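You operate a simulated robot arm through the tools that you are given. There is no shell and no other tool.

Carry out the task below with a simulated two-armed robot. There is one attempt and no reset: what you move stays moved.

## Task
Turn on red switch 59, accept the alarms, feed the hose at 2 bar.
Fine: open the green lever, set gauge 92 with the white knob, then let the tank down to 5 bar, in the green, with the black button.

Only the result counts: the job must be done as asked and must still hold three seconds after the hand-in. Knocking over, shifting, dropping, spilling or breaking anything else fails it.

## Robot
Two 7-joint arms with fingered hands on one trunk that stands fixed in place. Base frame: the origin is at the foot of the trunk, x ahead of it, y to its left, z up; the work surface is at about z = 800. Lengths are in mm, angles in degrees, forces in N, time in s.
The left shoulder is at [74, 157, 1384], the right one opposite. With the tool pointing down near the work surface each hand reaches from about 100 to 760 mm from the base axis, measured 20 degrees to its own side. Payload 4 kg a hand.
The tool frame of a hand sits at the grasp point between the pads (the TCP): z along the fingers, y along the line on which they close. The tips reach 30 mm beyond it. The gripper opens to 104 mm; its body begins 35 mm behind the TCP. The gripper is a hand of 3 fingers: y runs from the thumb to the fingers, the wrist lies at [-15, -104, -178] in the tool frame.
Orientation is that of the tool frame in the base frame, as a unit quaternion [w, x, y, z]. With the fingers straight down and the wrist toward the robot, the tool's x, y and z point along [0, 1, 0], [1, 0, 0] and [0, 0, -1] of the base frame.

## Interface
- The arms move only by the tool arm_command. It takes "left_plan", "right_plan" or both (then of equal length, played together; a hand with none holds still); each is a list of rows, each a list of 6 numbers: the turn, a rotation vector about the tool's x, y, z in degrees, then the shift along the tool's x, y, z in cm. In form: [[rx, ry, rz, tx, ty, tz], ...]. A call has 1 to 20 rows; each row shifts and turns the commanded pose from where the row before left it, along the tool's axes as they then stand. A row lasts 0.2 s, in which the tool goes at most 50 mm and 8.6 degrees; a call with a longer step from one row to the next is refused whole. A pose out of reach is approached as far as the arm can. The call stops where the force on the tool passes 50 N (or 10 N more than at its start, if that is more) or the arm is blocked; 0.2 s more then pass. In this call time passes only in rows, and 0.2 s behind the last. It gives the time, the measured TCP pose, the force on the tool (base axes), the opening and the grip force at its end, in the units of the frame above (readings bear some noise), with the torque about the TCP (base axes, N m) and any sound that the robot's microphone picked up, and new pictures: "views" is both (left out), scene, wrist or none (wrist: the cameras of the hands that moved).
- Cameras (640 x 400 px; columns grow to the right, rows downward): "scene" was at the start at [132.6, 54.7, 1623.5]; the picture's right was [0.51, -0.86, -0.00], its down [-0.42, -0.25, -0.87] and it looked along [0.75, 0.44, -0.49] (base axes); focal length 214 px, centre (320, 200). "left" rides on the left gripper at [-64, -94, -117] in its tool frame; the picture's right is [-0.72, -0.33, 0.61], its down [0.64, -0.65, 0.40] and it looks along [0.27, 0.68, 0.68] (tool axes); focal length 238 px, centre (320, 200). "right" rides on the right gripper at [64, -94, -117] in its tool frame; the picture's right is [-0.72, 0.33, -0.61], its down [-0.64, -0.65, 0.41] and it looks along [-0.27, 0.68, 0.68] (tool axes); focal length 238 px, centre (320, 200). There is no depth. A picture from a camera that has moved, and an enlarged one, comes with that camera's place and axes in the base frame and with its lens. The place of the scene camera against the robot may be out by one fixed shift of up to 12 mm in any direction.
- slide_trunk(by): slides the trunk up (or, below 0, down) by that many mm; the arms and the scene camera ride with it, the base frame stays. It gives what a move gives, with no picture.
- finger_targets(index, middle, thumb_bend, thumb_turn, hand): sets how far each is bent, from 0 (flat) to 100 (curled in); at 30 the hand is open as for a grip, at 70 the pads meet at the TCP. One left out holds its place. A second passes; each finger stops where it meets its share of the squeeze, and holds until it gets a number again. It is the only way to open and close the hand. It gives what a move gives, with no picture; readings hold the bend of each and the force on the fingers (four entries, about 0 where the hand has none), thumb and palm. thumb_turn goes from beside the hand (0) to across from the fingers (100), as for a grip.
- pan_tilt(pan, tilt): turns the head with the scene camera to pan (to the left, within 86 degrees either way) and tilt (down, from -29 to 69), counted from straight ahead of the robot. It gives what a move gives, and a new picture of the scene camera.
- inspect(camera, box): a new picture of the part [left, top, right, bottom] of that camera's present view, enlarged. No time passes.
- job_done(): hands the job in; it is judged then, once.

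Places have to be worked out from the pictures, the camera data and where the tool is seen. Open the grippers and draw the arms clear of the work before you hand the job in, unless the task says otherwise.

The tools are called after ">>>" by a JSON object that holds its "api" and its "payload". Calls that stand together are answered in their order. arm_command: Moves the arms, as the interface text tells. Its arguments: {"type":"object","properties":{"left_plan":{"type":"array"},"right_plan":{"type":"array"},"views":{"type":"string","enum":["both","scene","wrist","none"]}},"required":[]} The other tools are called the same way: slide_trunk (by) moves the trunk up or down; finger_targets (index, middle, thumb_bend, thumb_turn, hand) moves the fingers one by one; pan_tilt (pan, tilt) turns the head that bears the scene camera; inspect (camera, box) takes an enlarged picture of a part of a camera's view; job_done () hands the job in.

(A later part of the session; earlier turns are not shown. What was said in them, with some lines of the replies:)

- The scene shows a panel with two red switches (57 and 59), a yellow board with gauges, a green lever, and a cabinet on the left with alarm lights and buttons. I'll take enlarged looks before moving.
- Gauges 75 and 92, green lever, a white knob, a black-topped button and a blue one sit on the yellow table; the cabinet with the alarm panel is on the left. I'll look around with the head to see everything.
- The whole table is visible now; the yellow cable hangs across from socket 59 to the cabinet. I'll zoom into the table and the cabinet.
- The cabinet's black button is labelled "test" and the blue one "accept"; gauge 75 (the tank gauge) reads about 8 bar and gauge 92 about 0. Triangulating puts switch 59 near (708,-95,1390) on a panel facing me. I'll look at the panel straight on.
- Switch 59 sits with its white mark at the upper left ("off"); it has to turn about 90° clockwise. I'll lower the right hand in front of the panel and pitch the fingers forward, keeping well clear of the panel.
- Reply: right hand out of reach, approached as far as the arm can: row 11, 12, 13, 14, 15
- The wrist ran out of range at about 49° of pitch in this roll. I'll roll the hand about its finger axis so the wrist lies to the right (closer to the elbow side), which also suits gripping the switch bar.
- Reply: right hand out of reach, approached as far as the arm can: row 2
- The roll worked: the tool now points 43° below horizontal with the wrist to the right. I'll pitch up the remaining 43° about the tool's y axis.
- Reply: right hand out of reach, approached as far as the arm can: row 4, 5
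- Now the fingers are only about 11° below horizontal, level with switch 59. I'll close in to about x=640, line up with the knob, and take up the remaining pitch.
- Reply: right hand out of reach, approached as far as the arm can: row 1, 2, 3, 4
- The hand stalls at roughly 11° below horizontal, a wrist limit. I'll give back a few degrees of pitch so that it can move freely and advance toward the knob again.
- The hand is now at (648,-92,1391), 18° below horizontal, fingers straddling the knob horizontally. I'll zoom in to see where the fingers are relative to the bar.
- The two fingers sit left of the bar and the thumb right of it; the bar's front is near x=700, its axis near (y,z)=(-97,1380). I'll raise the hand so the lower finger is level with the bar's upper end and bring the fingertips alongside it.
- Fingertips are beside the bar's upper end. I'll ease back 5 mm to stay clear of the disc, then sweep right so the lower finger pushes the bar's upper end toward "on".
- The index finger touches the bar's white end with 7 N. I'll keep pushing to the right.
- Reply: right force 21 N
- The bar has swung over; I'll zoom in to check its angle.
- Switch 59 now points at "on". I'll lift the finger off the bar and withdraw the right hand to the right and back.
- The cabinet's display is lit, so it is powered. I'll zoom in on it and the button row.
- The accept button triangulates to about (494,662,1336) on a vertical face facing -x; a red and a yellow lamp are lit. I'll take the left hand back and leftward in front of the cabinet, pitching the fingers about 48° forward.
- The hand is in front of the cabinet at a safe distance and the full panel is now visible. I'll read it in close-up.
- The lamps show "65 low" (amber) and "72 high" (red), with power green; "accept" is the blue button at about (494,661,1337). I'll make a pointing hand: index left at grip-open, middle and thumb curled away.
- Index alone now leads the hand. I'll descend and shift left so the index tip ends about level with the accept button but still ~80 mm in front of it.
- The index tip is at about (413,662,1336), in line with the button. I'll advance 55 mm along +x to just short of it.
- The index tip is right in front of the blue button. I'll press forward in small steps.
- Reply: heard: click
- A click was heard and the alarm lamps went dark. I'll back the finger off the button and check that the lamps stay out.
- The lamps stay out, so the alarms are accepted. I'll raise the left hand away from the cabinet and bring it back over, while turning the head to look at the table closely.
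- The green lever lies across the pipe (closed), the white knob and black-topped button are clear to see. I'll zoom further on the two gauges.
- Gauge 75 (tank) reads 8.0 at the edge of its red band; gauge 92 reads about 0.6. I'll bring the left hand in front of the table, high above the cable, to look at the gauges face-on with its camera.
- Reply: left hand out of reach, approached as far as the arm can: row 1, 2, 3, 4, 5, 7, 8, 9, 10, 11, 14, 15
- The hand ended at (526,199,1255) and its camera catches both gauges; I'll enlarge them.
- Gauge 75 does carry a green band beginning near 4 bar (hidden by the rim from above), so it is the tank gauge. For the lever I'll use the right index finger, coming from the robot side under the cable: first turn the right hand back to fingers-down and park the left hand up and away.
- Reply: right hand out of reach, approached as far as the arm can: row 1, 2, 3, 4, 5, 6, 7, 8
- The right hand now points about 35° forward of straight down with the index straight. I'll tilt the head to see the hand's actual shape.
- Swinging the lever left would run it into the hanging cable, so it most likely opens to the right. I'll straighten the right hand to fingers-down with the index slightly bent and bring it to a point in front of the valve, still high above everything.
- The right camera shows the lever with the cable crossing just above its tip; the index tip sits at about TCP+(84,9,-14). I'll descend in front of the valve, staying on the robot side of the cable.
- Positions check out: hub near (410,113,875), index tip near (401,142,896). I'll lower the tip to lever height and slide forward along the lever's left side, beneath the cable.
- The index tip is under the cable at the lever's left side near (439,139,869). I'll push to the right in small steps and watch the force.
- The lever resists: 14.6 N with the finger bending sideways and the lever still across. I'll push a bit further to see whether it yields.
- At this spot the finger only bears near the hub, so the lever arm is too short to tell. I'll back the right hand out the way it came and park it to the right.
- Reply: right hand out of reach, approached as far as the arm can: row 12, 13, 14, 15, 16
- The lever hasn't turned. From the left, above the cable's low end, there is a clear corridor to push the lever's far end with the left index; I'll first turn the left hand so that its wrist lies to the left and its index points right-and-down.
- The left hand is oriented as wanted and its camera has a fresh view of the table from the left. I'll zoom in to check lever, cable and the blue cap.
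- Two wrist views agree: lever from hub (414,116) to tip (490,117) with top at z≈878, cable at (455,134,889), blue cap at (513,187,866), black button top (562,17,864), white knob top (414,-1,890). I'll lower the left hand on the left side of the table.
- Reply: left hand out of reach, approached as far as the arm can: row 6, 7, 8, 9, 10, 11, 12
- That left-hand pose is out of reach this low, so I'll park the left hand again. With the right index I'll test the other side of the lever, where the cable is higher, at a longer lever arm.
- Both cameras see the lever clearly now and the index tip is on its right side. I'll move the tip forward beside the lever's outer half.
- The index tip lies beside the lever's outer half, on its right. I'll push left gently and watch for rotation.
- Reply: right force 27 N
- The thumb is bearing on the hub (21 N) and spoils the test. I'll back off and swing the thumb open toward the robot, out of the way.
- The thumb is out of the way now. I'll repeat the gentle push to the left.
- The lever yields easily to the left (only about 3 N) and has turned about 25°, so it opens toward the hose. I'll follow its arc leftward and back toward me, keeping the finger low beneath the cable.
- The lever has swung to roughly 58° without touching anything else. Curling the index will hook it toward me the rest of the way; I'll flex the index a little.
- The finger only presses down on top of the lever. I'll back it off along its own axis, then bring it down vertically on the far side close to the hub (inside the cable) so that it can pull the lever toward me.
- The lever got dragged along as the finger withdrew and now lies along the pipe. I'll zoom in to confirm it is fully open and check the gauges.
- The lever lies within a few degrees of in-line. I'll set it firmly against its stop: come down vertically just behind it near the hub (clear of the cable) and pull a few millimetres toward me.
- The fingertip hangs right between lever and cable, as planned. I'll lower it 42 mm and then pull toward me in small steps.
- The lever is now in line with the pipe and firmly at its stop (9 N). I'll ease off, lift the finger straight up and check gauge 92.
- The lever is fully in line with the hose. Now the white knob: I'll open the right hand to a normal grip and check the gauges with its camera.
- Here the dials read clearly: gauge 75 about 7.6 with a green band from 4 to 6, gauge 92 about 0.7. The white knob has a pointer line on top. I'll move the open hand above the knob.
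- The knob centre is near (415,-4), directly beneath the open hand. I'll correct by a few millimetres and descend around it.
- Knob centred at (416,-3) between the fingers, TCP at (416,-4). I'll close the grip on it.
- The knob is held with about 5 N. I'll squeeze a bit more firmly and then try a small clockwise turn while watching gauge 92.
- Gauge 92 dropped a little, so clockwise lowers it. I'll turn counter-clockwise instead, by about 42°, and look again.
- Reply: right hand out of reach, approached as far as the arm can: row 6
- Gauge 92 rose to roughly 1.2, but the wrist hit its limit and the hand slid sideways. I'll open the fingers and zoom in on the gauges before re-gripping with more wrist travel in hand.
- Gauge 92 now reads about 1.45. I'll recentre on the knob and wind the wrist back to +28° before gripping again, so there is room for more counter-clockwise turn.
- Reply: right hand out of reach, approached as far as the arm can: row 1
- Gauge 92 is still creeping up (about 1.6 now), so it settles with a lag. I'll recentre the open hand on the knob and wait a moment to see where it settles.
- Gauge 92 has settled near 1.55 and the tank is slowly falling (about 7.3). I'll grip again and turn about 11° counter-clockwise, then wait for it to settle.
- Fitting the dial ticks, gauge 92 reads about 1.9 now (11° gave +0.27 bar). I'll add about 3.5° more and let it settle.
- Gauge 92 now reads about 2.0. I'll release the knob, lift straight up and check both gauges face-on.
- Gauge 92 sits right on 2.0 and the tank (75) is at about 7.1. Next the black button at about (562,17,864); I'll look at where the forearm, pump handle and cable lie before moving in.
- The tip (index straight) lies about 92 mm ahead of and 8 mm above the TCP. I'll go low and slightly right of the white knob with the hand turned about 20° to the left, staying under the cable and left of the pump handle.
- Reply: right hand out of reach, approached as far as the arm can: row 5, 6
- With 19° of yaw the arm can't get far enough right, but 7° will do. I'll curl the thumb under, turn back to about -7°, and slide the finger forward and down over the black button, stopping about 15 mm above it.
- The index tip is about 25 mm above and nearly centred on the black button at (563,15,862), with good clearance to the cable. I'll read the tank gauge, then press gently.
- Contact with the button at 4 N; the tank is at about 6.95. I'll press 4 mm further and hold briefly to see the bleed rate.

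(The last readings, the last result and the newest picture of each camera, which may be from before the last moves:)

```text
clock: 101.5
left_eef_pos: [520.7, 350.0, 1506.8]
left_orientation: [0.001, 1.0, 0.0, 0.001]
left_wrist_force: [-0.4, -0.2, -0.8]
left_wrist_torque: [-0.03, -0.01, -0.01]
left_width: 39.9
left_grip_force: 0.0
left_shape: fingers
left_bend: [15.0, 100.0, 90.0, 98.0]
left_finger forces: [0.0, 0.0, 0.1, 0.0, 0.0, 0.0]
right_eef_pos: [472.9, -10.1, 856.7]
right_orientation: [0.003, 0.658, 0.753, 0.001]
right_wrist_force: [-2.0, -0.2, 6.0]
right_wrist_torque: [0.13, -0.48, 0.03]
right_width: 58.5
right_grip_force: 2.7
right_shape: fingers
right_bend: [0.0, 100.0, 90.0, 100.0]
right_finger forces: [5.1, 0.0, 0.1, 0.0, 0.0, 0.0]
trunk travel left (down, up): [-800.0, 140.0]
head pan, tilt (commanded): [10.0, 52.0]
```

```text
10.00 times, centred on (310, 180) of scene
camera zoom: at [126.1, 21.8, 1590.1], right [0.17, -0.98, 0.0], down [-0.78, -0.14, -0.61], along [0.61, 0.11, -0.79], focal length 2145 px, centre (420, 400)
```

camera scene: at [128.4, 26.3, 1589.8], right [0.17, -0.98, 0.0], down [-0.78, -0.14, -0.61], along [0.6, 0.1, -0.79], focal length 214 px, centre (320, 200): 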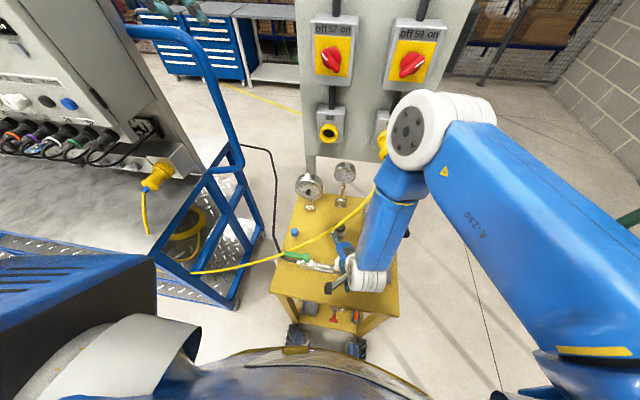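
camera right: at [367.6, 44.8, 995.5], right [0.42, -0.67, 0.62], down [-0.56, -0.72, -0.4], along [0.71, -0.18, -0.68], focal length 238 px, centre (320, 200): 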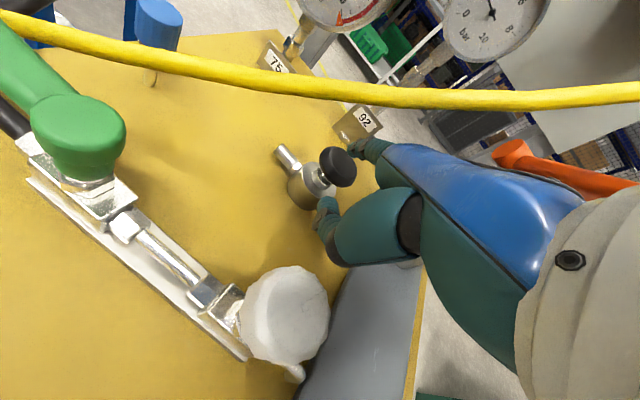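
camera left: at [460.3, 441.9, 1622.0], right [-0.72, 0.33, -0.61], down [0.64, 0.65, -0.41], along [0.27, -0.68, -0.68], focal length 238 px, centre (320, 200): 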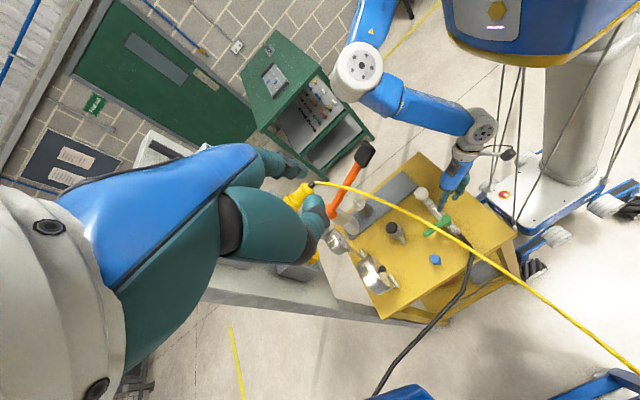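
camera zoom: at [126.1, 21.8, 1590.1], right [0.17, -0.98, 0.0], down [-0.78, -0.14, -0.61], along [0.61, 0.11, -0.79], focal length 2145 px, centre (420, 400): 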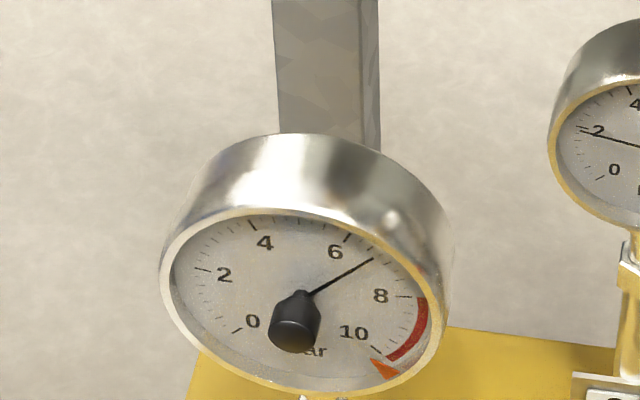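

It bleeds at roughly 0.5 bar/s (6.6 now). I'll hold for another second.

>>> {"api": "arm_command", "payload": {"right_plan": [[0, 0, 0, 0, 0, 0], [0, 0, 0, 0, 0, 0], [0, 0, 0, 0, 0, 0], [0, 0, 0, 0, 0, 0]], "views": "none"}}

>>> {"api": "inspect", "payload": {"camera": "scene", "box": [285, 160, 335, 200]}}

```text
clock: 102.5
left_eef_pos: [521.2, 349.6, 1505.9]
left_orientation: [0.001, 1.0, 0.001, 0.0]
left_wrist_force: [-0.4, -0.3, -0.9]
left_wrist_torque: [-0.02, 0.02, 0.02]
left_width: 40.0
left_grip_force: 0.0
left_shape: fingers
left_bend: [15.0, 100.0, 90.0, 98.0]
left_finger forces: [0.1, 0.1, 0.0, 0.0, 0.1, 0.0]
right_eef_pos: [474.2, -9.2, 856.3]
right_orientation: [0.002, 0.658, 0.753, 0.0]
right_wrist_force: [-1.5, -1.3, 5.0]
right_wrist_torque: [0.12, -0.52, -0.04]
right_width: 58.6
right_grip_force: 3.0
right_shape: fingers
right_bend: [0.0, 100.0, 90.0, 100.0]
right_finger forces: [5.1, 0.0, 0.0, 0.0, 0.0, 0.1]
trunk travel left (down, up): [-800.0, 140.0]
head pan, tilt (commanded): [10.0, 52.0]
```

```text
10.00 times, centred on (310, 180) of scene
camera zoom: at [126.3, 22.0, 1590.1], right [0.17, -0.98, 0.0], down [-0.78, -0.14, -0.61], along [0.61, 0.11, -0.79], focal length 2145 px, centre (420, 400)
```

zoom: 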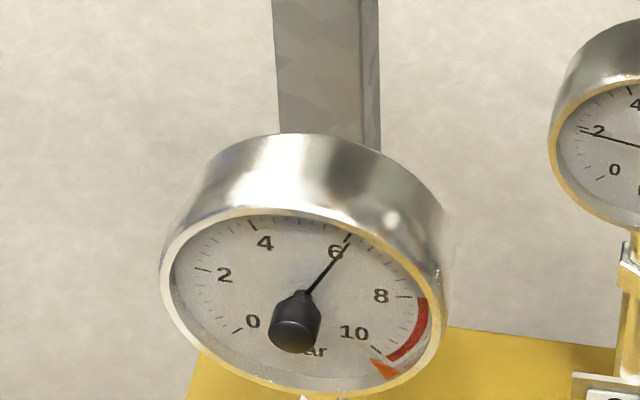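

The tank is at about 6.0. I'll hold 0.8 s more.

>>> {"api": "arm_command", "payload": {"right_plan": [[0, 0, 0, 0, 0, 0], [0, 0, 0, 0, 0, 0], [0, 0, 0, 0, 0, 0]], "views": "none"}}

>>> {"api": "inspect", "payload": {"camera": "scene", "box": [285, 160, 335, 200]}}

```text
clock: 103.3
left_eef_pos: [520.8, 349.9, 1506.1]
left_orientation: [0.002, 1.0, 0.0, 0.002]
left_wrist_force: [-0.2, -0.1, -0.6]
left_wrist_torque: [0.0, -0.01, 0.01]
left_width: 40.0
left_grip_force: 0.1
left_shape: fingers
left_bend: [15.0, 100.0, 90.0, 98.0]
left_finger forces: [0.1, 0.0, 0.1, 0.0, 0.1, 0.0]
right_eef_pos: [474.1, -9.3, 856.3]
right_orientation: [0.002, 0.658, 0.753, 0.0]
right_wrist_force: [-2.6, 0.2, 5.6]
right_wrist_torque: [0.14, -0.51, -0.02]
right_width: 58.8
right_grip_force: 3.3
right_shape: fingers
right_bend: [0.0, 100.0, 90.0, 100.0]
right_finger forces: [5.2, 0.0, 0.0, 0.1, 0.0, 0.0]
trunk travel left (down, up): [-800.0, 140.0]
head pan, tilt (commanded): [10.0, 52.0]
```

```text
10.00 times, centred on (310, 180) of scene
camera zoom: at [126.4, 22.0, 1590.1], right [0.17, -0.98, 0.0], down [-0.78, -0.14, -0.61], along [0.61, 0.11, -0.79], focal length 2145 px, centre (420, 400)
```

zoom: 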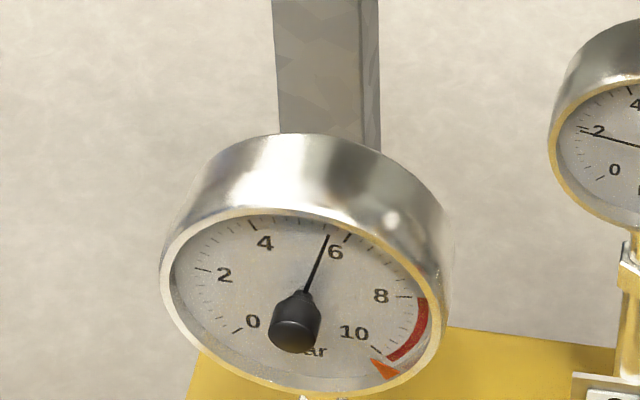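

About 5.6 now. I'll hold 0.4 s more, then lift off and see where it settles.

>>> {"api": "arm_command", "payload": {"right_plan": [[0, 0, 0, 0, 0, 0], [0, 0, 0, 0, 0, 0], [0, 0, 0, 0, 0, -1.2], [0, 0, 0, 0, 0, 0], [0, 0, 0, 0, 0, 0]], "views": "none"}}

>>> {"api": "inspect", "payload": {"camera": "scene", "box": [285, 160, 335, 200]}}

>>> {"api": "inspect", "payload": {"camera": "scene", "box": [325, 155, 361, 185]}}

```text
clock: 104.5
left_eef_pos: [523.2, 350.1, 1505.8]
left_orientation: [0.001, 1.0, 0.001, 0.0]
left_wrist_force: [-0.3, -0.3, -0.5]
left_wrist_torque: [0.02, 0.0, 0.0]
left_width: 39.8
left_grip_force: 0.2
left_shape: fingers
left_bend: [15.0, 100.0, 90.0, 98.0]
left_finger forces: [0.0, 0.0, 0.0, 0.0, 0.0, 0.1]
right_eef_pos: [473.5, -10.1, 869.7]
right_orientation: [0.001, 0.658, 0.753, 0.0]
right_wrist_force: [0.1, -1.0, 0.9]
right_wrist_torque: [-0.01, -0.04, 0.01]
right_width: 56.8
right_grip_force: 0.4
right_shape: fingers
right_bend: [0.0, 100.0, 90.0, 100.0]
right_finger forces: [0.2, 0.0, 0.0, 0.0, 0.0, 0.0]
trunk travel left (down, up): [-800.0, 140.0]
head pan, tilt (commanded): [10.0, 52.0]
```

```text
10.00 times, centred on (310, 180) of scene
camera zoom: at [127.9, 22.3, 1589.9], right [0.17, -0.98, 0.0], down [-0.78, -0.14, -0.61], along [0.6, 0.11, -0.79], focal length 2145 px, centre (420, 400)
```

zoom: 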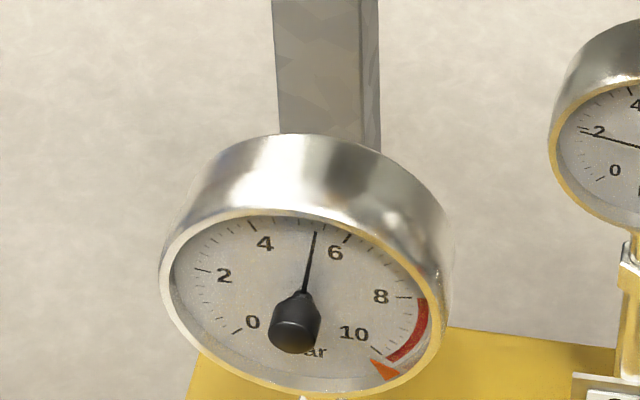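

```text
13.33 times, centred on (343, 170) of scene
camera zoom: at [127.9, 22.3, 1589.9], right [0.17, -0.98, 0.0], down [-0.78, -0.14, -0.61], along [0.6, 0.11, -0.79], focal length 2860 px, centre (13, 600)
```

zoom: 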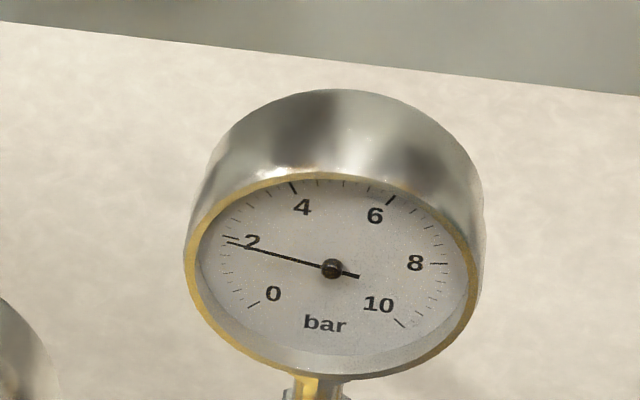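

Tank at about 5.35, gauge 92 steady at 2.0. One more short press should bring it close to 5.1, leaving room for the slow draw of the hose.

>>> {"api": "arm_command", "payload": {"right_plan": [[0, 0, 0, 0, 0, 1.3], [0, 0, 0, 0, 0, 0], [0, 0, 0, 0, 0, 0], [0, 0, 0, 0, 0, -1.3], [0, 0, 0, 0, 0, -0.5], [0, 0, 0, 0, 0, 0]], "views": "none"}}

>>> {"api": "inspect", "payload": {"camera": "scene", "box": [285, 160, 335, 200]}}

>>> {"api": "inspect", "payload": {"camera": "left", "box": [370, 160, 450, 240]}}

```text
clock: 105.9
left_eef_pos: [522.3, 350.3, 1505.6]
left_orientation: [0.001, 1.0, 0.0, -0.001]
left_wrist_force: [-0.4, 0.2, 0.7]
left_wrist_torque: [-0.03, 0.0, 0.0]
left_width: 39.6
left_grip_force: 0.0
left_shape: fingers
left_bend: [15.0, 100.0, 90.0, 98.0]
left_finger forces: [0.0, 0.1, 0.1, 0.0, 0.0, 0.0]
right_eef_pos: [472.2, -8.8, 873.2]
right_orientation: [0.001, 0.658, 0.753, 0.0]
right_wrist_force: [-0.4, 0.3, -0.2]
right_wrist_torque: [0.02, 0.02, 0.01]
right_width: 56.4
right_grip_force: 0.1
right_shape: fingers
right_bend: [0.0, 100.0, 90.0, 100.0]
right_finger forces: [0.0, 0.1, 0.0, 0.0, 0.0, 0.0]
trunk travel left (down, up): [-800.0, 140.0]
head pan, tilt (commanded): [10.0, 52.0]
```

```text
10.00 times, centred on (310, 180) of scene
camera zoom: at [127.9, 22.1, 1589.9], right [0.17, -0.98, 0.0], down [-0.78, -0.14, -0.61], along [0.6, 0.11, -0.79], focal length 2145 px, centre (420, 400)
```

zoom: 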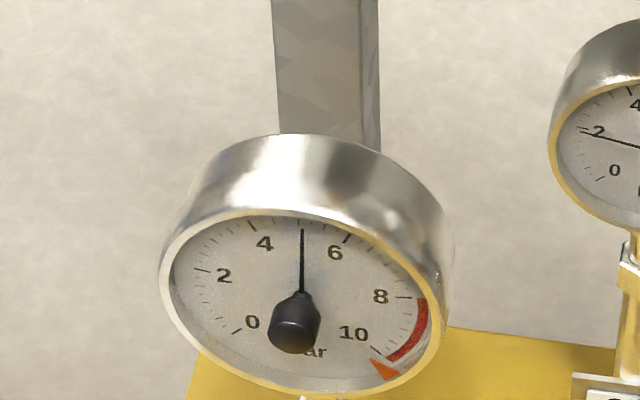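

```text
5.00 times, centred on (410, 200) of left
camera zoom: at [458.0, 443.0, 1622.2], right [-0.72, 0.33, -0.61], down [0.64, 0.65, -0.4], along [0.27, -0.68, -0.68], focal length 1192 px, centre (-130, 200)
```

zoom: 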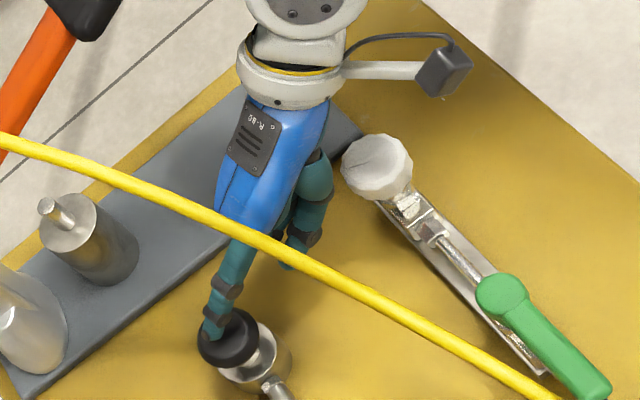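

The tank reads about 5.05, in the middle of the green, and gauge 92 is at 2.0. I'll retreat the right hand the way it came, then up and clear.

>>> {"api": "arm_command", "payload": {"right_plan": [[0, 0, 0, 0.15, -1.6, -1], [0, 0, 0, 0.15, -1.6, -1], [0, 0, 0, 0.16, -2.15, -1.9], [0, 0, 0, 0.16, -2.15, -1.9], [0, 0, 0, 0, -1, -4.5], [0, 0, 0, 0, 0, -4.8], [0, 0, 0, 0, 0, -4.8], [0, 0, 0, 0, 0, -4.8], [0, 0, 0, 0, 0, -4.8], [0, 0, 0, 0, 0, -4.8]], "views": "both"}}

>>> {"api": "inspect", "payload": {"camera": "scene", "box": [285, 160, 335, 200]}}

>>> {"api": "inspect", "payload": {"camera": "left", "box": [370, 140, 500, 260]}}

```text
clock: 108.1
left_eef_pos: [521.2, 349.4, 1505.2]
left_orientation: [0.0, 1.0, 0.0, 0.002]
left_wrist_force: [-0.3, -0.4, 0.2]
left_wrist_torque: [0.02, -0.02, -0.01]
left_width: 39.9
left_grip_force: 0.1
left_shape: fingers
left_bend: [15.0, 100.0, 90.0, 98.0]
left_finger forces: [0.0, 0.1, 0.1, 0.1, 0.0, 0.0]
right_eef_pos: [385.7, -14.6, 1215.0]
right_orientation: [0.002, 0.657, 0.754, 0.001]
right_wrist_force: [0.1, 0.0, -0.5]
right_wrist_torque: [0.0, 0.01, 0.02]
right_width: 56.3
right_grip_force: 0.1
right_shape: fingers
right_bend: [0.0, 100.0, 90.0, 100.0]
right_finger forces: [0.1, 0.1, 0.1, 0.0, 0.1, 0.0]
trunk travel left (down, up): [-800.0, 140.0]
head pan, tilt (commanded): [10.0, 52.0]
camera scene: at [126.7, 21.0, 1590.0], right [0.17, -0.98, 0.0], down [-0.78, -0.14, -0.61], along [0.61, 0.11, -0.79], focal length 214 px, centre (320, 200)
camera right: at [283.3, 36.1, 1330.9], right [0.42, -0.67, 0.62], down [-0.56, -0.72, -0.4], along [0.72, -0.17, -0.68], focal length 238 px, centre (320, 200)
```

scene: 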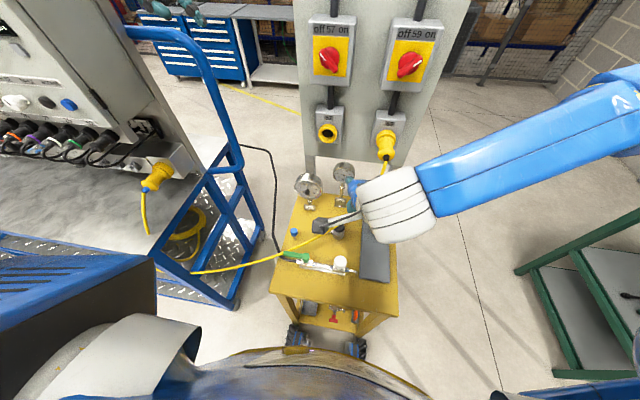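
right: 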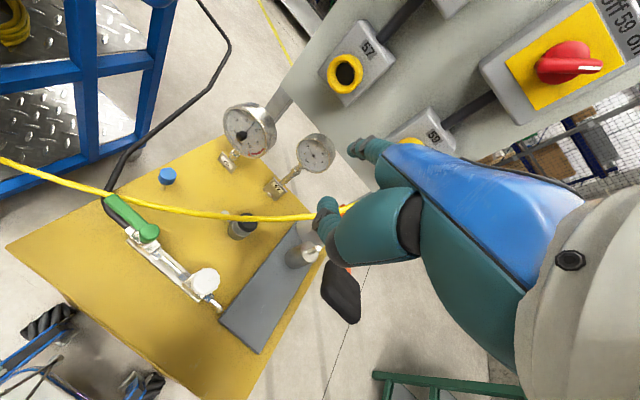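

```text
10.00 times, centred on (310, 180) of scene
camera zoom: at [126.7, 21.0, 1590.0], right [0.17, -0.98, 0.0], down [-0.78, -0.14, -0.61], along [0.61, 0.11, -0.79], focal length 2145 px, centre (420, 400)
```

zoom: 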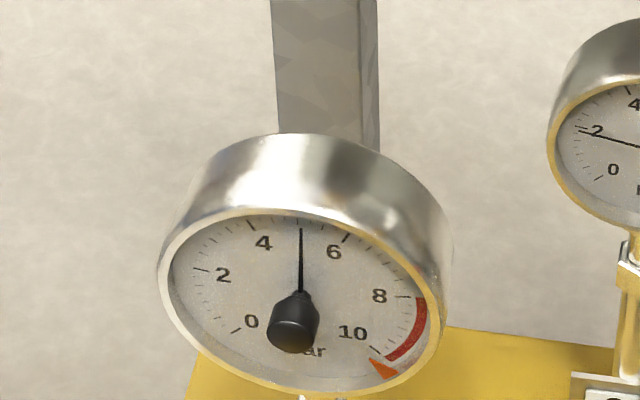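

```text
3.33 times, centred on (435, 200) of left
camera zoom: at [457.1, 442.4, 1622.6], right [-0.72, 0.33, -0.61], down [0.64, 0.65, -0.4], along [0.27, -0.68, -0.68], focal length 794 px, centre (-63, 200)
```

zoom: 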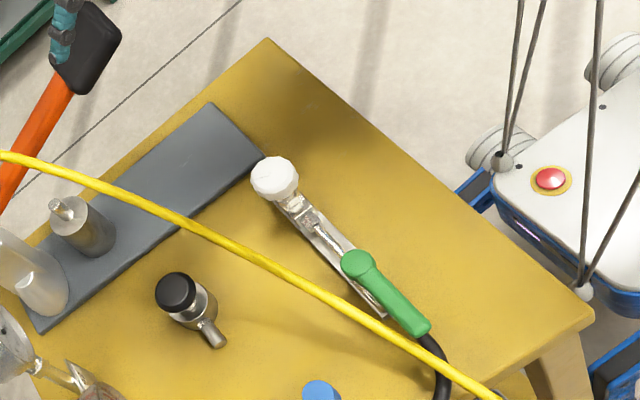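

Tank about 5.03, lever open, knob untouched, all clear. I'll open both hands and check the cabinet for any new alarm.

>>> {"api": "finger_targets", "payload": {"hand": "right", "index": 30, "middle": 30, "thumb_bend": 30}}

>>> {"api": "finger_targets", "payload": {"hand": "left", "index": 30, "middle": 30, "thumb_bend": 30}}

>>> {"api": "inspect", "payload": {"camera": "scene", "box": [285, 155, 365, 205]}}

>>> {"api": "pan_tilt", "payload": {"pan": 50, "tilt": 20}}

>>> {"api": "inspect", "payload": {"camera": "scene", "box": [220, 60, 360, 240]}}

```text
clock: 109.1
left_eef_pos: [522.4, 350.7, 1505.4]
left_orientation: [0.0, 1.0, -0.001, -0.001]
left_wrist_force: [0.5, 0.6, 0.1]
left_wrist_torque: [-0.01, 0.03, 0.0]
left_width: 39.7
left_grip_force: 0.1
left_shape: fingers
left_bend: [15.0, 100.0, 90.0, 98.0]
left_finger forces: [0.0, 0.1, 0.1, 0.1, 0.0, 0.0]
right_eef_pos: [388.5, -13.9, 1214.3]
right_orientation: [0.001, 0.659, 0.752, 0.0]
right_wrist_force: [0.2, 0.2, 0.6]
right_wrist_torque: [-0.02, 0.0, 0.02]
right_width: 103.1
right_grip_force: 0.1
right_shape: fingers
right_bend: [30.0, 30.0, 30.0, 96.0]
right_finger forces: [0.0, 0.0, 0.0, 0.0, 0.0, 0.1]
trunk travel left (down, up): [-800.0, 140.0]
head pan, tilt (commanded): [10.0, 52.0]
```

```text
clock: 110.1
left_eef_pos: [523.6, 349.7, 1504.8]
left_orientation: [0.001, 1.0, 0.0, 0.0]
left_wrist_force: [-0.4, -0.7, 0.1]
left_wrist_torque: [0.01, 0.01, 0.04]
left_width: 103.2
left_grip_force: 0.1
left_shape: fingers
left_bend: [30.0, 30.0, 30.0, 98.0]
left_finger forces: [0.0, 0.0, 0.1, 0.1, 0.0, 0.0]
right_eef_pos: [388.5, -12.9, 1214.4]
right_orientation: [0.002, 0.658, 0.753, -0.001]
right_wrist_force: [0.0, -0.1, -0.3]
right_wrist_torque: [0.02, 0.0, 0.0]
right_width: 103.5
right_grip_force: 0.1
right_shape: fingers
right_bend: [30.0, 30.0, 30.0, 96.0]
right_finger forces: [0.0, 0.1, 0.1, 0.0, 0.1, 0.0]
trunk travel left (down, up): [-800.0, 140.0]
head pan, tilt (commanded): [10.0, 52.0]
```

```text
8.00 times, centred on (325, 180) of scene
camera zoom: at [128.1, 21.7, 1589.9], right [0.17, -0.98, 0.0], down [-0.78, -0.14, -0.61], along [0.6, 0.11, -0.79], focal length 1716 px, centre (280, 360)
```

zoom: 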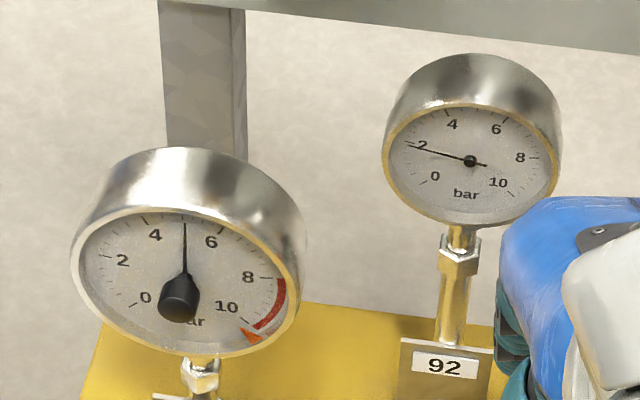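

```text
clock: 111.1
left_eef_pos: [523.0, 349.5, 1505.3]
left_orientation: [0.001, 1.0, 0.0, 0.0]
left_wrist_force: [-0.2, 0.5, 0.6]
left_wrist_torque: [-0.02, -0.02, 0.0]
left_width: 103.0
left_grip_force: 0.0
left_shape: fingers
left_bend: [30.0, 30.0, 30.0, 98.0]
left_finger forces: [0.0, 0.0, 0.1, 0.0, 0.0, 0.0]
right_eef_pos: [388.1, -13.9, 1213.8]
right_orientation: [0.002, 0.658, 0.753, 0.001]
right_wrist_force: [0.3, 0.5, 0.5]
right_wrist_torque: [-0.01, 0.0, 0.01]
right_width: 103.3
right_grip_force: 0.1
right_shape: fingers
right_bend: [30.0, 30.0, 30.0, 96.0]
right_finger forces: [0.0, 0.0, 0.0, 0.0, 0.0, 0.1]
trunk travel left (down, up): [-800.0, 140.0]
head pan, tilt (commanded): [50.0, 20.0]
camera scene: at [114.0, 80.0, 1638.0], right [0.77, -0.64, 0.0], down [-0.22, -0.26, -0.94], along [0.6, 0.72, -0.34], focal length 214 px, centre (320, 200)
```

scene: 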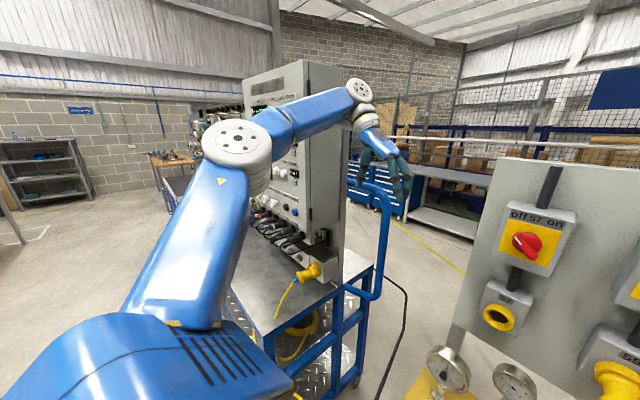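

```text
2.22 times, centred on (290, 150) of scene
camera zoom: at [114.0, 80.0, 1638.0], right [0.77, -0.64, 0.0], down [-0.22, -0.26, -0.94], along [0.6, 0.72, -0.34], focal length 477 px, centre (387, 311)
```

zoom: 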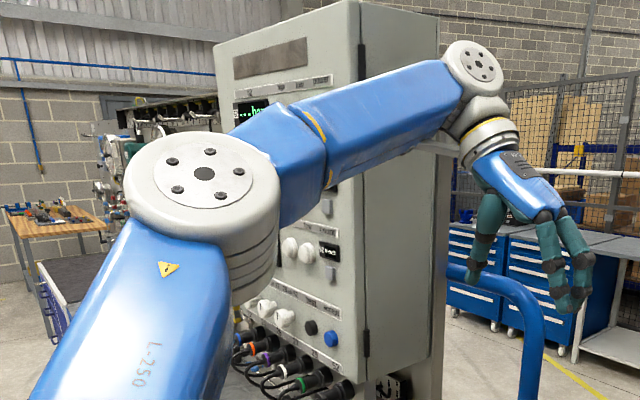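

Both gauges read right (92 at 2.0, tank at 5.0 in the green), switch 59 is on, the visible alarm lamps are out, and both open hands are clear of the work. I'm handing the job in now.

>>> {"api": "job_done", "payload": {}}

```text
The job is handed in.
```

The job is handed in, with the hose fed at 2 bar and the tank let down to 5 bar. These are the states I saw before the hand-in:

- **Switch 59:** turned on; its mark points to "on" and the cabinet has power.
- **Alarms:** accepted with the blue accept button. The red and amber alarm lamps went out. At the final check the arm hid one row of lamps, so I could not confirm that row was still out.
- **Green lever:** open, lying along the hose and against its stop.
- **Gauge 92:** set to 2.0 bar with the white knob, and it held while the tank came down.
- **Tank (gauge 75):** let down with the black button to about 5.0 bar, in the middle of the green band. It had been falling by about 0.02 bar/s, probably from the hose drawing air.

Both hands were open and above the work. I saw nothing else knocked or moved.
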